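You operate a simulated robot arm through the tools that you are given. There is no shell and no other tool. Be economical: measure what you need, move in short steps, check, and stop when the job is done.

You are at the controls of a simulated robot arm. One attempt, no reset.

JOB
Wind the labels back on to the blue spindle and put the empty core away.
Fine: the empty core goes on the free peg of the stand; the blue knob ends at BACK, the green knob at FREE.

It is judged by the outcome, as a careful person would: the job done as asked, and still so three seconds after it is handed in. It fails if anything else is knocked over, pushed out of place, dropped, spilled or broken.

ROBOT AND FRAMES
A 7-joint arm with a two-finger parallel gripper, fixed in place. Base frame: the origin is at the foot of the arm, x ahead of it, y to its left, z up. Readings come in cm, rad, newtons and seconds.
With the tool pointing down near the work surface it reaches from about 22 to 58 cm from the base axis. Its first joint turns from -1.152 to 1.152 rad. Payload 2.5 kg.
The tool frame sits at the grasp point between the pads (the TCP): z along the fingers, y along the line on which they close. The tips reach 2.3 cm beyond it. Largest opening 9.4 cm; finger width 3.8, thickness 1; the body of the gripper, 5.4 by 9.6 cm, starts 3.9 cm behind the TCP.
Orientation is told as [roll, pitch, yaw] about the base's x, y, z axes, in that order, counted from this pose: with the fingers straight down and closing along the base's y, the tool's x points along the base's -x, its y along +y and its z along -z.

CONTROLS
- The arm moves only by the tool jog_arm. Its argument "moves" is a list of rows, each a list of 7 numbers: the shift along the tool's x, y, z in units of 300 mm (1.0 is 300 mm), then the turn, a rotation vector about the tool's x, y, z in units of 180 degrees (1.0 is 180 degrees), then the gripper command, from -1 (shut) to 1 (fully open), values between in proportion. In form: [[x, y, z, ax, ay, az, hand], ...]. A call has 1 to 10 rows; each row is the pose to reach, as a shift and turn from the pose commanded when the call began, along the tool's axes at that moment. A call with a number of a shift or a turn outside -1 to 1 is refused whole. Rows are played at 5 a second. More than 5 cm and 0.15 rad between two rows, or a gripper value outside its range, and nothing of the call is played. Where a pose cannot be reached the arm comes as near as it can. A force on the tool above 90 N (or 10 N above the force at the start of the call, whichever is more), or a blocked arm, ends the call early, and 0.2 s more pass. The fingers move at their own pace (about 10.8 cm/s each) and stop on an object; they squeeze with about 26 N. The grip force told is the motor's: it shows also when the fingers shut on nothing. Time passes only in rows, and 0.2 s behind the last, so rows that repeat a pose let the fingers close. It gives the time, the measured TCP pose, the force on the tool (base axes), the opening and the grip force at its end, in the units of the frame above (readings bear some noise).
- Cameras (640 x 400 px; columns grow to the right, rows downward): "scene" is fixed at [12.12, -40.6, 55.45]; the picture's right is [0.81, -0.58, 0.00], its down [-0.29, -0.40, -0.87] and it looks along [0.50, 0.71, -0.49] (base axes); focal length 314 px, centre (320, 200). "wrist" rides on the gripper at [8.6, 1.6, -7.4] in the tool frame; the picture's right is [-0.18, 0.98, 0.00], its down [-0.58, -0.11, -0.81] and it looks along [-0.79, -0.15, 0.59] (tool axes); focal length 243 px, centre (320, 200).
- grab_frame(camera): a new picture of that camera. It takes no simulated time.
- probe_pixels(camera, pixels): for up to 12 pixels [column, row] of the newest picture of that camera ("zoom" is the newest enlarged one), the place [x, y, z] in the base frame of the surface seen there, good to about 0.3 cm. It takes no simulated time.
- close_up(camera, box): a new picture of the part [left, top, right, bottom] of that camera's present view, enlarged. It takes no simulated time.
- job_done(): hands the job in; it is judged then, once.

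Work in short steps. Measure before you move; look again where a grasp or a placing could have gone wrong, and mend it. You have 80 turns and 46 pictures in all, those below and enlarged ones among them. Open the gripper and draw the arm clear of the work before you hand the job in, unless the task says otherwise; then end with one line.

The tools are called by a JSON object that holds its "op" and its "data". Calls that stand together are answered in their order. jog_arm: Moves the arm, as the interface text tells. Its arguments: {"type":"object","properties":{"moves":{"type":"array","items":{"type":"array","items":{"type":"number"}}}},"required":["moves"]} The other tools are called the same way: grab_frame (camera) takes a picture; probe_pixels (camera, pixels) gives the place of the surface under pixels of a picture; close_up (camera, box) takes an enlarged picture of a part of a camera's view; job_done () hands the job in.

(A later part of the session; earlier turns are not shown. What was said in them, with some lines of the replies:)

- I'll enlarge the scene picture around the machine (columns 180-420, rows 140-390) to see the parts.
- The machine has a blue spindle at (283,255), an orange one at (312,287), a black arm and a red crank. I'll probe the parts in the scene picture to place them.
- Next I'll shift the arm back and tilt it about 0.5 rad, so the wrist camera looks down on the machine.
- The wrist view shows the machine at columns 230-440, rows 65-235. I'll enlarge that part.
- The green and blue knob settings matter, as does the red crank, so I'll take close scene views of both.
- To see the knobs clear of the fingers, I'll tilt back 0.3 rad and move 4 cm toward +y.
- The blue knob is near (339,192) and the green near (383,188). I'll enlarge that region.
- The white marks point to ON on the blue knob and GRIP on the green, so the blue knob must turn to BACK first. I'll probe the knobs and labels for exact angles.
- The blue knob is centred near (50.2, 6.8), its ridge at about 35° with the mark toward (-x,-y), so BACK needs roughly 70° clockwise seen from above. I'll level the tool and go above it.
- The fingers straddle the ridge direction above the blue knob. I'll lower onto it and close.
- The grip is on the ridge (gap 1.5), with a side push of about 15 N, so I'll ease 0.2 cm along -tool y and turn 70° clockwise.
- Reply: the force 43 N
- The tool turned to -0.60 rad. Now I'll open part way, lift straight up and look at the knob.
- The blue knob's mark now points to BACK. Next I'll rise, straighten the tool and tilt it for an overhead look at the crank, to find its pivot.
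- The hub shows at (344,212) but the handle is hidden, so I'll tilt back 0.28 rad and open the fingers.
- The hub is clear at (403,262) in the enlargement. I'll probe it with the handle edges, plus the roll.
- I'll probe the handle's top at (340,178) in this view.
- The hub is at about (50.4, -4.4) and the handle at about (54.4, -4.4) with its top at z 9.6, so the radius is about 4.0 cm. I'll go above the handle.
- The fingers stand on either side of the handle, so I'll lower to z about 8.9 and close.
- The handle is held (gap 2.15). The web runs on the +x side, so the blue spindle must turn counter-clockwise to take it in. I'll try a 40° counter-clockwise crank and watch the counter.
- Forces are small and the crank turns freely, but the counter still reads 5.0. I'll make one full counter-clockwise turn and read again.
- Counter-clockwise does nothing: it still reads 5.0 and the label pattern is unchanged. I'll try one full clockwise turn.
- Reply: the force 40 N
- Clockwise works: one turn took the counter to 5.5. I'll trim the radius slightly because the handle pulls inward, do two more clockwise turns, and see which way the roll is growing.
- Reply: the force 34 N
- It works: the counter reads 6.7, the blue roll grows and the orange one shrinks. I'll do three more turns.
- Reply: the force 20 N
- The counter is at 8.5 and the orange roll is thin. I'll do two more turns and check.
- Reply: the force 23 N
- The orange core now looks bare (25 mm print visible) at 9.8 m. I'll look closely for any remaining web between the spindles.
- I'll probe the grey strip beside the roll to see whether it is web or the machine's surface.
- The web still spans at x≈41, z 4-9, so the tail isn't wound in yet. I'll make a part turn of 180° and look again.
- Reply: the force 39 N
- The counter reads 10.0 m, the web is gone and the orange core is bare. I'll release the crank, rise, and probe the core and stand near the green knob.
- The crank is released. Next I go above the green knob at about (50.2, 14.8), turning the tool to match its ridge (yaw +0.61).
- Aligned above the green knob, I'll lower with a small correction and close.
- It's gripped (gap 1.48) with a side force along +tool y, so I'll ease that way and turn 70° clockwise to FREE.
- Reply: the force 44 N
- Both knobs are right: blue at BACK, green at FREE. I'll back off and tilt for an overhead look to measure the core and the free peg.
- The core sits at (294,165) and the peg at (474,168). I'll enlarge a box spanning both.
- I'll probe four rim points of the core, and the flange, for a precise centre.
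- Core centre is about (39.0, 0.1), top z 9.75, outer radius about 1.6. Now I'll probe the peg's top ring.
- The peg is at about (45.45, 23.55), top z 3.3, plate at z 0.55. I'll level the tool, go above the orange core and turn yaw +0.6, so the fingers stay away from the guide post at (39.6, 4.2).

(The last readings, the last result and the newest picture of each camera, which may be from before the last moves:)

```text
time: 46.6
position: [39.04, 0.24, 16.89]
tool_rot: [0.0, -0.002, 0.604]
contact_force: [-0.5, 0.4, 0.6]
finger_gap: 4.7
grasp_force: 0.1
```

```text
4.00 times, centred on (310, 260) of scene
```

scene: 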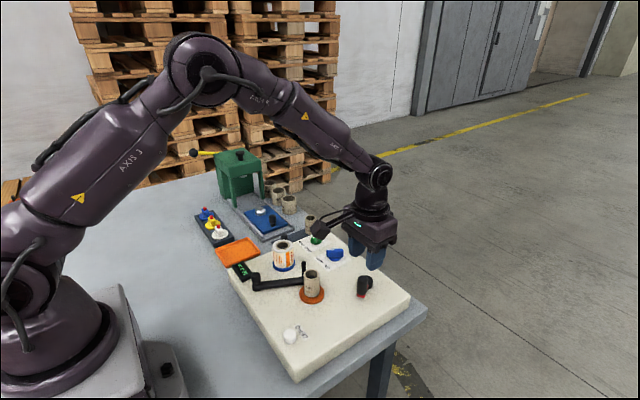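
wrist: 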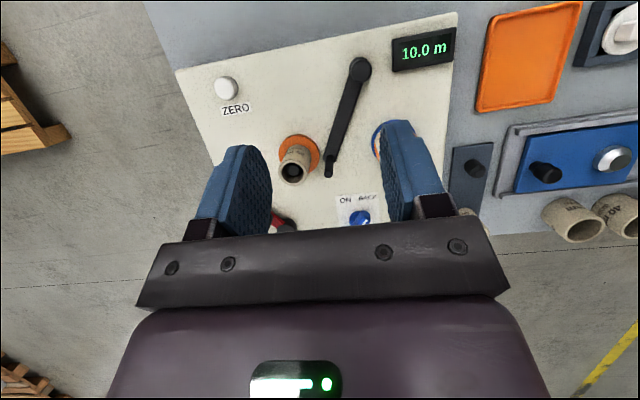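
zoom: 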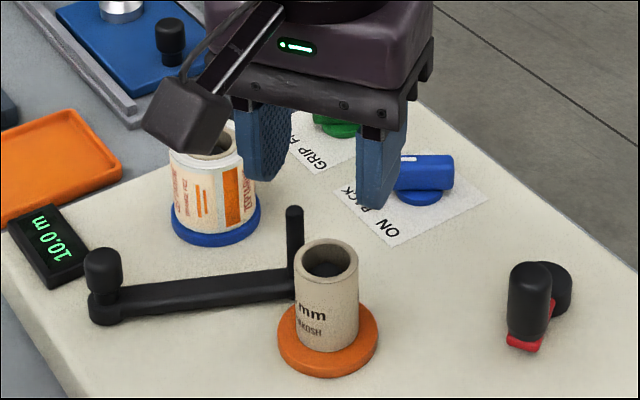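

The fingers are over the core and clear of the post. I'll lower to z≈8.3 and close.

{"op": "jog_arm", "data": {"moves": [[0.002, -0.003, 0.12, 0, 0, 0, 0], [0.002, -0.003, 0.22, 0, 0, 0, 0], [0.002, -0.003, 0.285, 0, 0, 0, 0], [0.002, -0.003, 0.285, 0, 0, 0, -1], [0.002, -0.003, 0.285, 0, 0, 0, -1], [0.002, -0.003, 0.285, 0, 0, 0, -1]]}}

{"op": "close_up", "data": {"camera": "scene", "box": [250, 230, 370, 305]}}

```text
time: 48.0
position: [39.13, 0.05, 8.5]
tool_rot: [-0.001, -0.002, 0.601]
contact_force: [0.0, -0.2, 0.7]
finger_gap: 3.26
grasp_force: 25.7
```

```text
5.33 times, centred on (310, 268) of scene
```

zoom: 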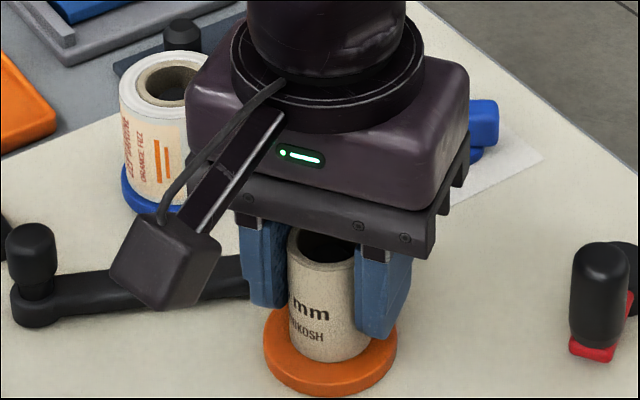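

The core is held (gap 3.26) with no side force. I'll lift it straight off the spindle.

{"op": "jog_arm", "data": {"moves": [[0, 0, -0.05, 0, 0, 0, -1], [0, 0, -0.12, 0, 0, 0, -1], [0, 0, -0.2, 0, 0, 0, -1], [0, 0, -0.28, 0, 0, 0, -1]]}}

{"op": "close_up", "data": {"camera": "scene", "box": [240, 195, 384, 285]}}

```text
time: 49.0
position: [39.02, 0.1, 16.88]
tool_rot: [0.001, -0.001, 0.599]
contact_force: [0.1, -0.4, -1.9]
finger_gap: 3.25
grasp_force: 26.1
```

```text
4.44 times, centred on (312, 240) of scene
```

zoom: 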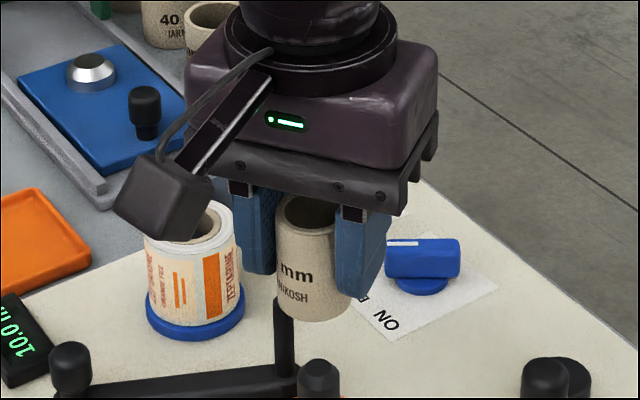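

The core is free of the spindle. I'll carry it over toward the free peg at this height and probe the neighbouring slide and knob for clearance.

{"op": "jog_arm", "data": {"moves": [[-0.103, 0.087, 0, 0, 0, 0, -1], [-0.206, 0.175, 0, 0, 0, 0, -1], [-0.309, 0.262, 0, 0, 0, 0, -1], [-0.412, 0.349, 0, 0, 0, 0, -1], [-0.515, 0.437, 0, 0, 0, 0, -1], [-0.618, 0.524, 0, 0, 0, 0, -1], [-0.618, 0.524, 0, 0, 0, 0, -1]]}}

{"op": "close_up", "data": {"camera": "scene", "box": [210, 170, 354, 260]}}

{"op": "probe_pixels", "data": {"camera": "scene", "pixels": [[272, 217], [272, 224], [262, 211], [283, 228], [289, 204], [250, 180], [284, 236], [310, 220]]}}

```text
time: 50.6
position: [45.56, 23.45, 16.79]
tool_rot: [-0.001, 0.0, 0.601]
contact_force: [0.0, -0.1, -1.0]
finger_gap: 3.23
grasp_force: 26.0
```

```text
4.44 times, centred on (282, 215) of scene
```

zoom: 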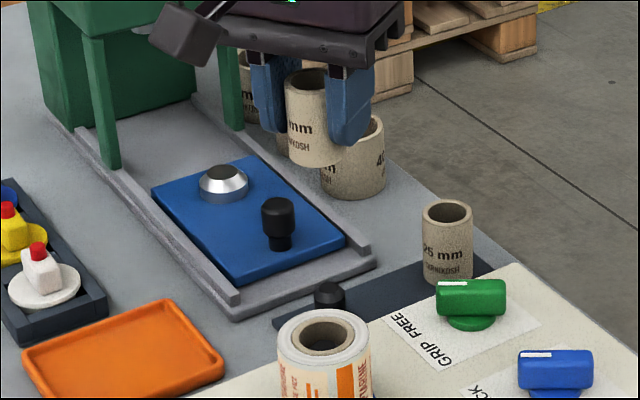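

```text
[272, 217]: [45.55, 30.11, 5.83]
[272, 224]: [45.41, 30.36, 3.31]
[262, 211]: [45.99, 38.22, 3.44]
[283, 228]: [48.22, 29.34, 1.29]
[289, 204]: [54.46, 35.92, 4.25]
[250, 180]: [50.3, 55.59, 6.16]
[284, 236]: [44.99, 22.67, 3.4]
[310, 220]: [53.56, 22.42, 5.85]
```

The slide knob top is z 5.8, which is fine under the gripper body. I'll probe the machine's edge and the stand plate's edges, to see if the near finger fits beside the machine.

{"op": "probe_pixels", "data": {"camera": "zoom", "pixels": [[376, 322], [383, 318], [378, 312], [374, 305], [400, 307], [403, 298], [397, 290], [420, 298], [300, 325], [345, 282], [380, 268], [330, 300]]}}

```text
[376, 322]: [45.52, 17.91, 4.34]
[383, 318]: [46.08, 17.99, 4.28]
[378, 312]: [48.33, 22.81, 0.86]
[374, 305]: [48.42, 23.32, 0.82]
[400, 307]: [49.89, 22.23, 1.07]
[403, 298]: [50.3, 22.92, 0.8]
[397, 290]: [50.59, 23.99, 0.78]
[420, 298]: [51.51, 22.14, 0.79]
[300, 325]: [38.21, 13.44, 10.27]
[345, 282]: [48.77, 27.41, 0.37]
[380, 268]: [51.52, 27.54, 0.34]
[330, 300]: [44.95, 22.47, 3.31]
```

The machine edge is at y≈18, leaving clearance at this yaw. I'll lower to z≈7.8, just above the peg, and check alignment.

{"op": "jog_arm", "data": {"moves": [[0.001, 0.004, 0.12, 0, 0, 0, -1], [0.001, 0.004, 0.23, 0, 0, 0, -1], [0.001, 0.004, 0.298, 0, 0, 0, -1], [0.001, 0.004, 0.298, 0, 0, 0, -1]]}}

{"op": "close_up", "data": {"camera": "scene", "box": [250, 200, 330, 250]}}

{"op": "close_up", "data": {"camera": "wrist", "box": [220, 100, 420, 240]}}

```text
time: 51.6
position: [45.27, 23.62, 7.82]
tool_rot: [0.001, -0.001, 0.601]
contact_force: [0.4, -0.2, -0.7]
finger_gap: 3.25
grasp_force: 26.4
```

```text
8.00 times, centred on (290, 225) of scene
```

zoom: 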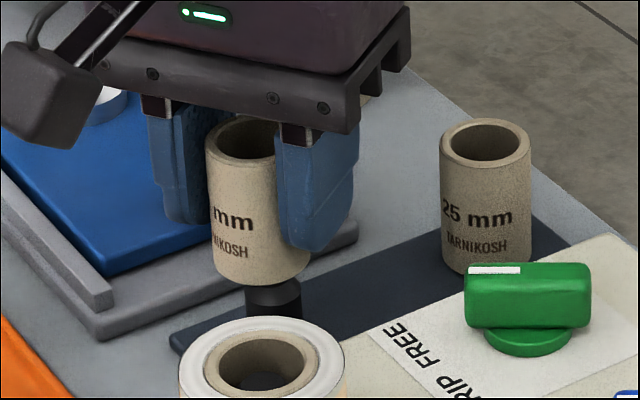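

```text
2.86 times, centred on (320, 170) of wrist
```

zoom: 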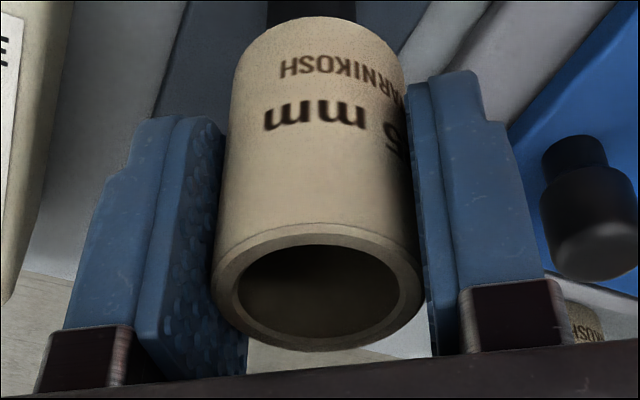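

In the scene view the peg's axis (column 274) looks slightly right of the core's bottom (column 262). I'll probe the core rim in the wrist view for its actual centre.

{"op": "probe_pixels", "data": {"camera": "zoom", "pixels": [[222, 285], [415, 290], [325, 230], [312, 345], [250, 245], [385, 335], [245, 325], [400, 250]]}}

{"op": "close_up", "data": {"camera": "scene", "box": [268, 222, 300, 242]}}

```text
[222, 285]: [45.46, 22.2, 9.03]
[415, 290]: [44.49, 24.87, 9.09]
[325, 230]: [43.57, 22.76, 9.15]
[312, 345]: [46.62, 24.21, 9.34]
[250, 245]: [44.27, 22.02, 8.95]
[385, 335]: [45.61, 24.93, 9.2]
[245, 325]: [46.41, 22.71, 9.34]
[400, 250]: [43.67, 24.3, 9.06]
```

```text
16.00 times, centred on (284, 232) of scene
```

zoom: 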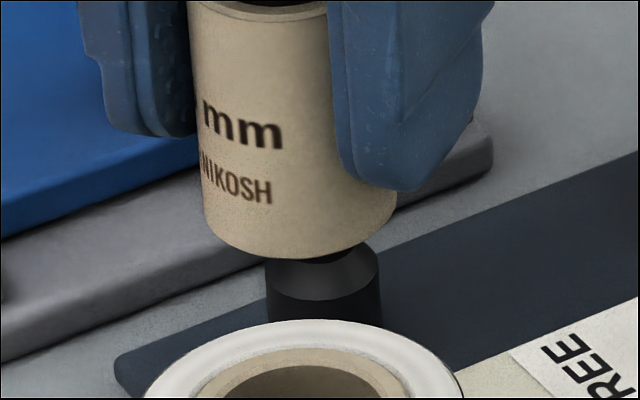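

The rim probes put the core centre at (45.0, 23.5) against the peg at (45.45, 23.55), and the scene view agrees (0.33 cm to the right). I'll correct that and lower the first 1.8 cm while watching force.

{"op": "jog_arm", "data": {"moves": [[-0.0128, -0.0067, 0, 0, 0, 0, -1], [-0.0128, -0.0067, 0.02, 0, 0, 0, -1], [-0.0128, -0.0067, 0.04, 0, 0, 0, -1], [-0.0128, -0.0067, 0.06, 0, 0, 0, -1]]}}

{"op": "close_up", "data": {"camera": "scene", "box": [260, 212, 308, 242]}}

```text
time: 52.6
position: [45.79, 23.6, 6.23]
tool_rot: [-0.001, 0.001, 0.602]
contact_force: [-0.7, -0.6, -0.1]
finger_gap: 3.23
grasp_force: 25.6
```

```text
13.33 times, centred on (284, 227) of scene
```

zoom: 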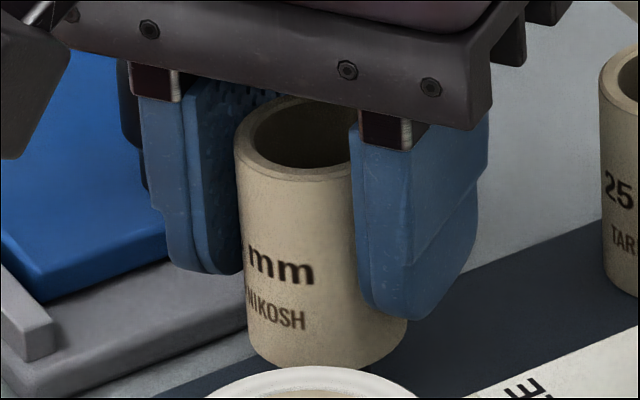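

No contact force and the core is already round the peg, so I'll lower the rest.

{"op": "jog_arm", "data": {"moves": [[0, 0, 0.02, 0, 0, 0, -1], [0, 0, 0.04, 0, 0, 0, -1], [0, 0, 0.06, 0, 0, 0, -1]]}}

```text
time: 53.4
position: [45.73, 23.62, 4.27]
tool_rot: [0.0, 0.001, 0.602]
contact_force: [0.3, -1.1, 0.6]
finger_gap: 3.23
grasp_force: 26.0
```

It is about 0.1-0.2 cm from the plate. I'll ease down until a light contact shows.

{"op": "jog_arm", "data": {"moves": [[0, 0, 0.004, 0, 0, 0, -1], [0, 0, 0.008, 0, 0, 0, -1]]}}

```text
time: 54.0
position: [45.91, 23.68, 4.17]
tool_rot: [0.0, -0.004, 0.6]
contact_force: [-9.5, -3.5, 21.1]
finger_gap: 3.24
grasp_force: 26.1
```

The 21 N upward contact shows it is seated. I'll open moderately (gap about 4.4), lift straight clear and check.

{"op": "jog_arm", "data": {"moves": [[0, 0, 0.002, 0, 0, 0, -0.06], [0, 0, 0.002, 0, 0, 0, -0.06], [0, 0, -0.1, 0, 0, 0, -0.06], [0, 0, -0.22, 0, 0, 0, -0.06], [0, 0, -0.36, 0, 0, 0, -0.06], [0, 0, -0.5, 0, 0, 0, -0.06]]}}

{"op": "close_up", "data": {"camera": "scene", "box": [220, 190, 412, 310]}}

```text
time: 55.4
position: [45.74, 23.69, 19.27]
tool_rot: [-0.001, 0.0, 0.601]
contact_force: [-0.3, -0.5, -0.2]
finger_gap: 4.45
grasp_force: 0.2
```

```text
3.33 times, centred on (316, 250) of scene
```

zoom: 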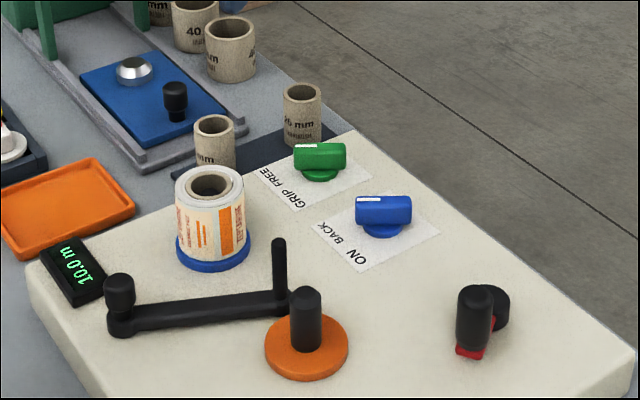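

The core stands on the peg, both knobs are right and the blue roll is full. I'll check the core's rim height against its neighbour.

{"op": "probe_pixels", "data": {"camera": "zoom", "pixels": [[198, 128], [230, 120], [216, 138], [287, 95], [318, 92], [303, 103]]}}

{"op": "jog_arm", "data": {"moves": [[0.1, 0, -0.05, 0, 0, 0, -0.06], [0.2, 0, -0.1, 0, 0, 0, -0.06], [0.3, 0, -0.15, 0, 0, 0, 0.2]]}}

```text
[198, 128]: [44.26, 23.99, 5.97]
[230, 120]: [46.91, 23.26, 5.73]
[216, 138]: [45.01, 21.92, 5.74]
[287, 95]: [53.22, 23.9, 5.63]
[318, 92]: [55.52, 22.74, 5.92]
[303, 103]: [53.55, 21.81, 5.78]
```

```text
time: 56.2
position: [38.39, 18.55, 23.57]
tool_rot: [0.0, 0.001, 0.602]
contact_force: [-0.3, 0.0, 0.7]
finger_gap: 5.62
grasp_force: 0.1
```

Both rims are at z≈5.8, so the core is fully seated. The arm is clear and open, so I'm handing the job in.

{"op": "job_done", "data": {}}

```text
The job is handed in.
```

The labels are wound back on the blue spindle, the empty core is on the free peg of the stand, the blue knob is at BACK and the green knob is at FREE.
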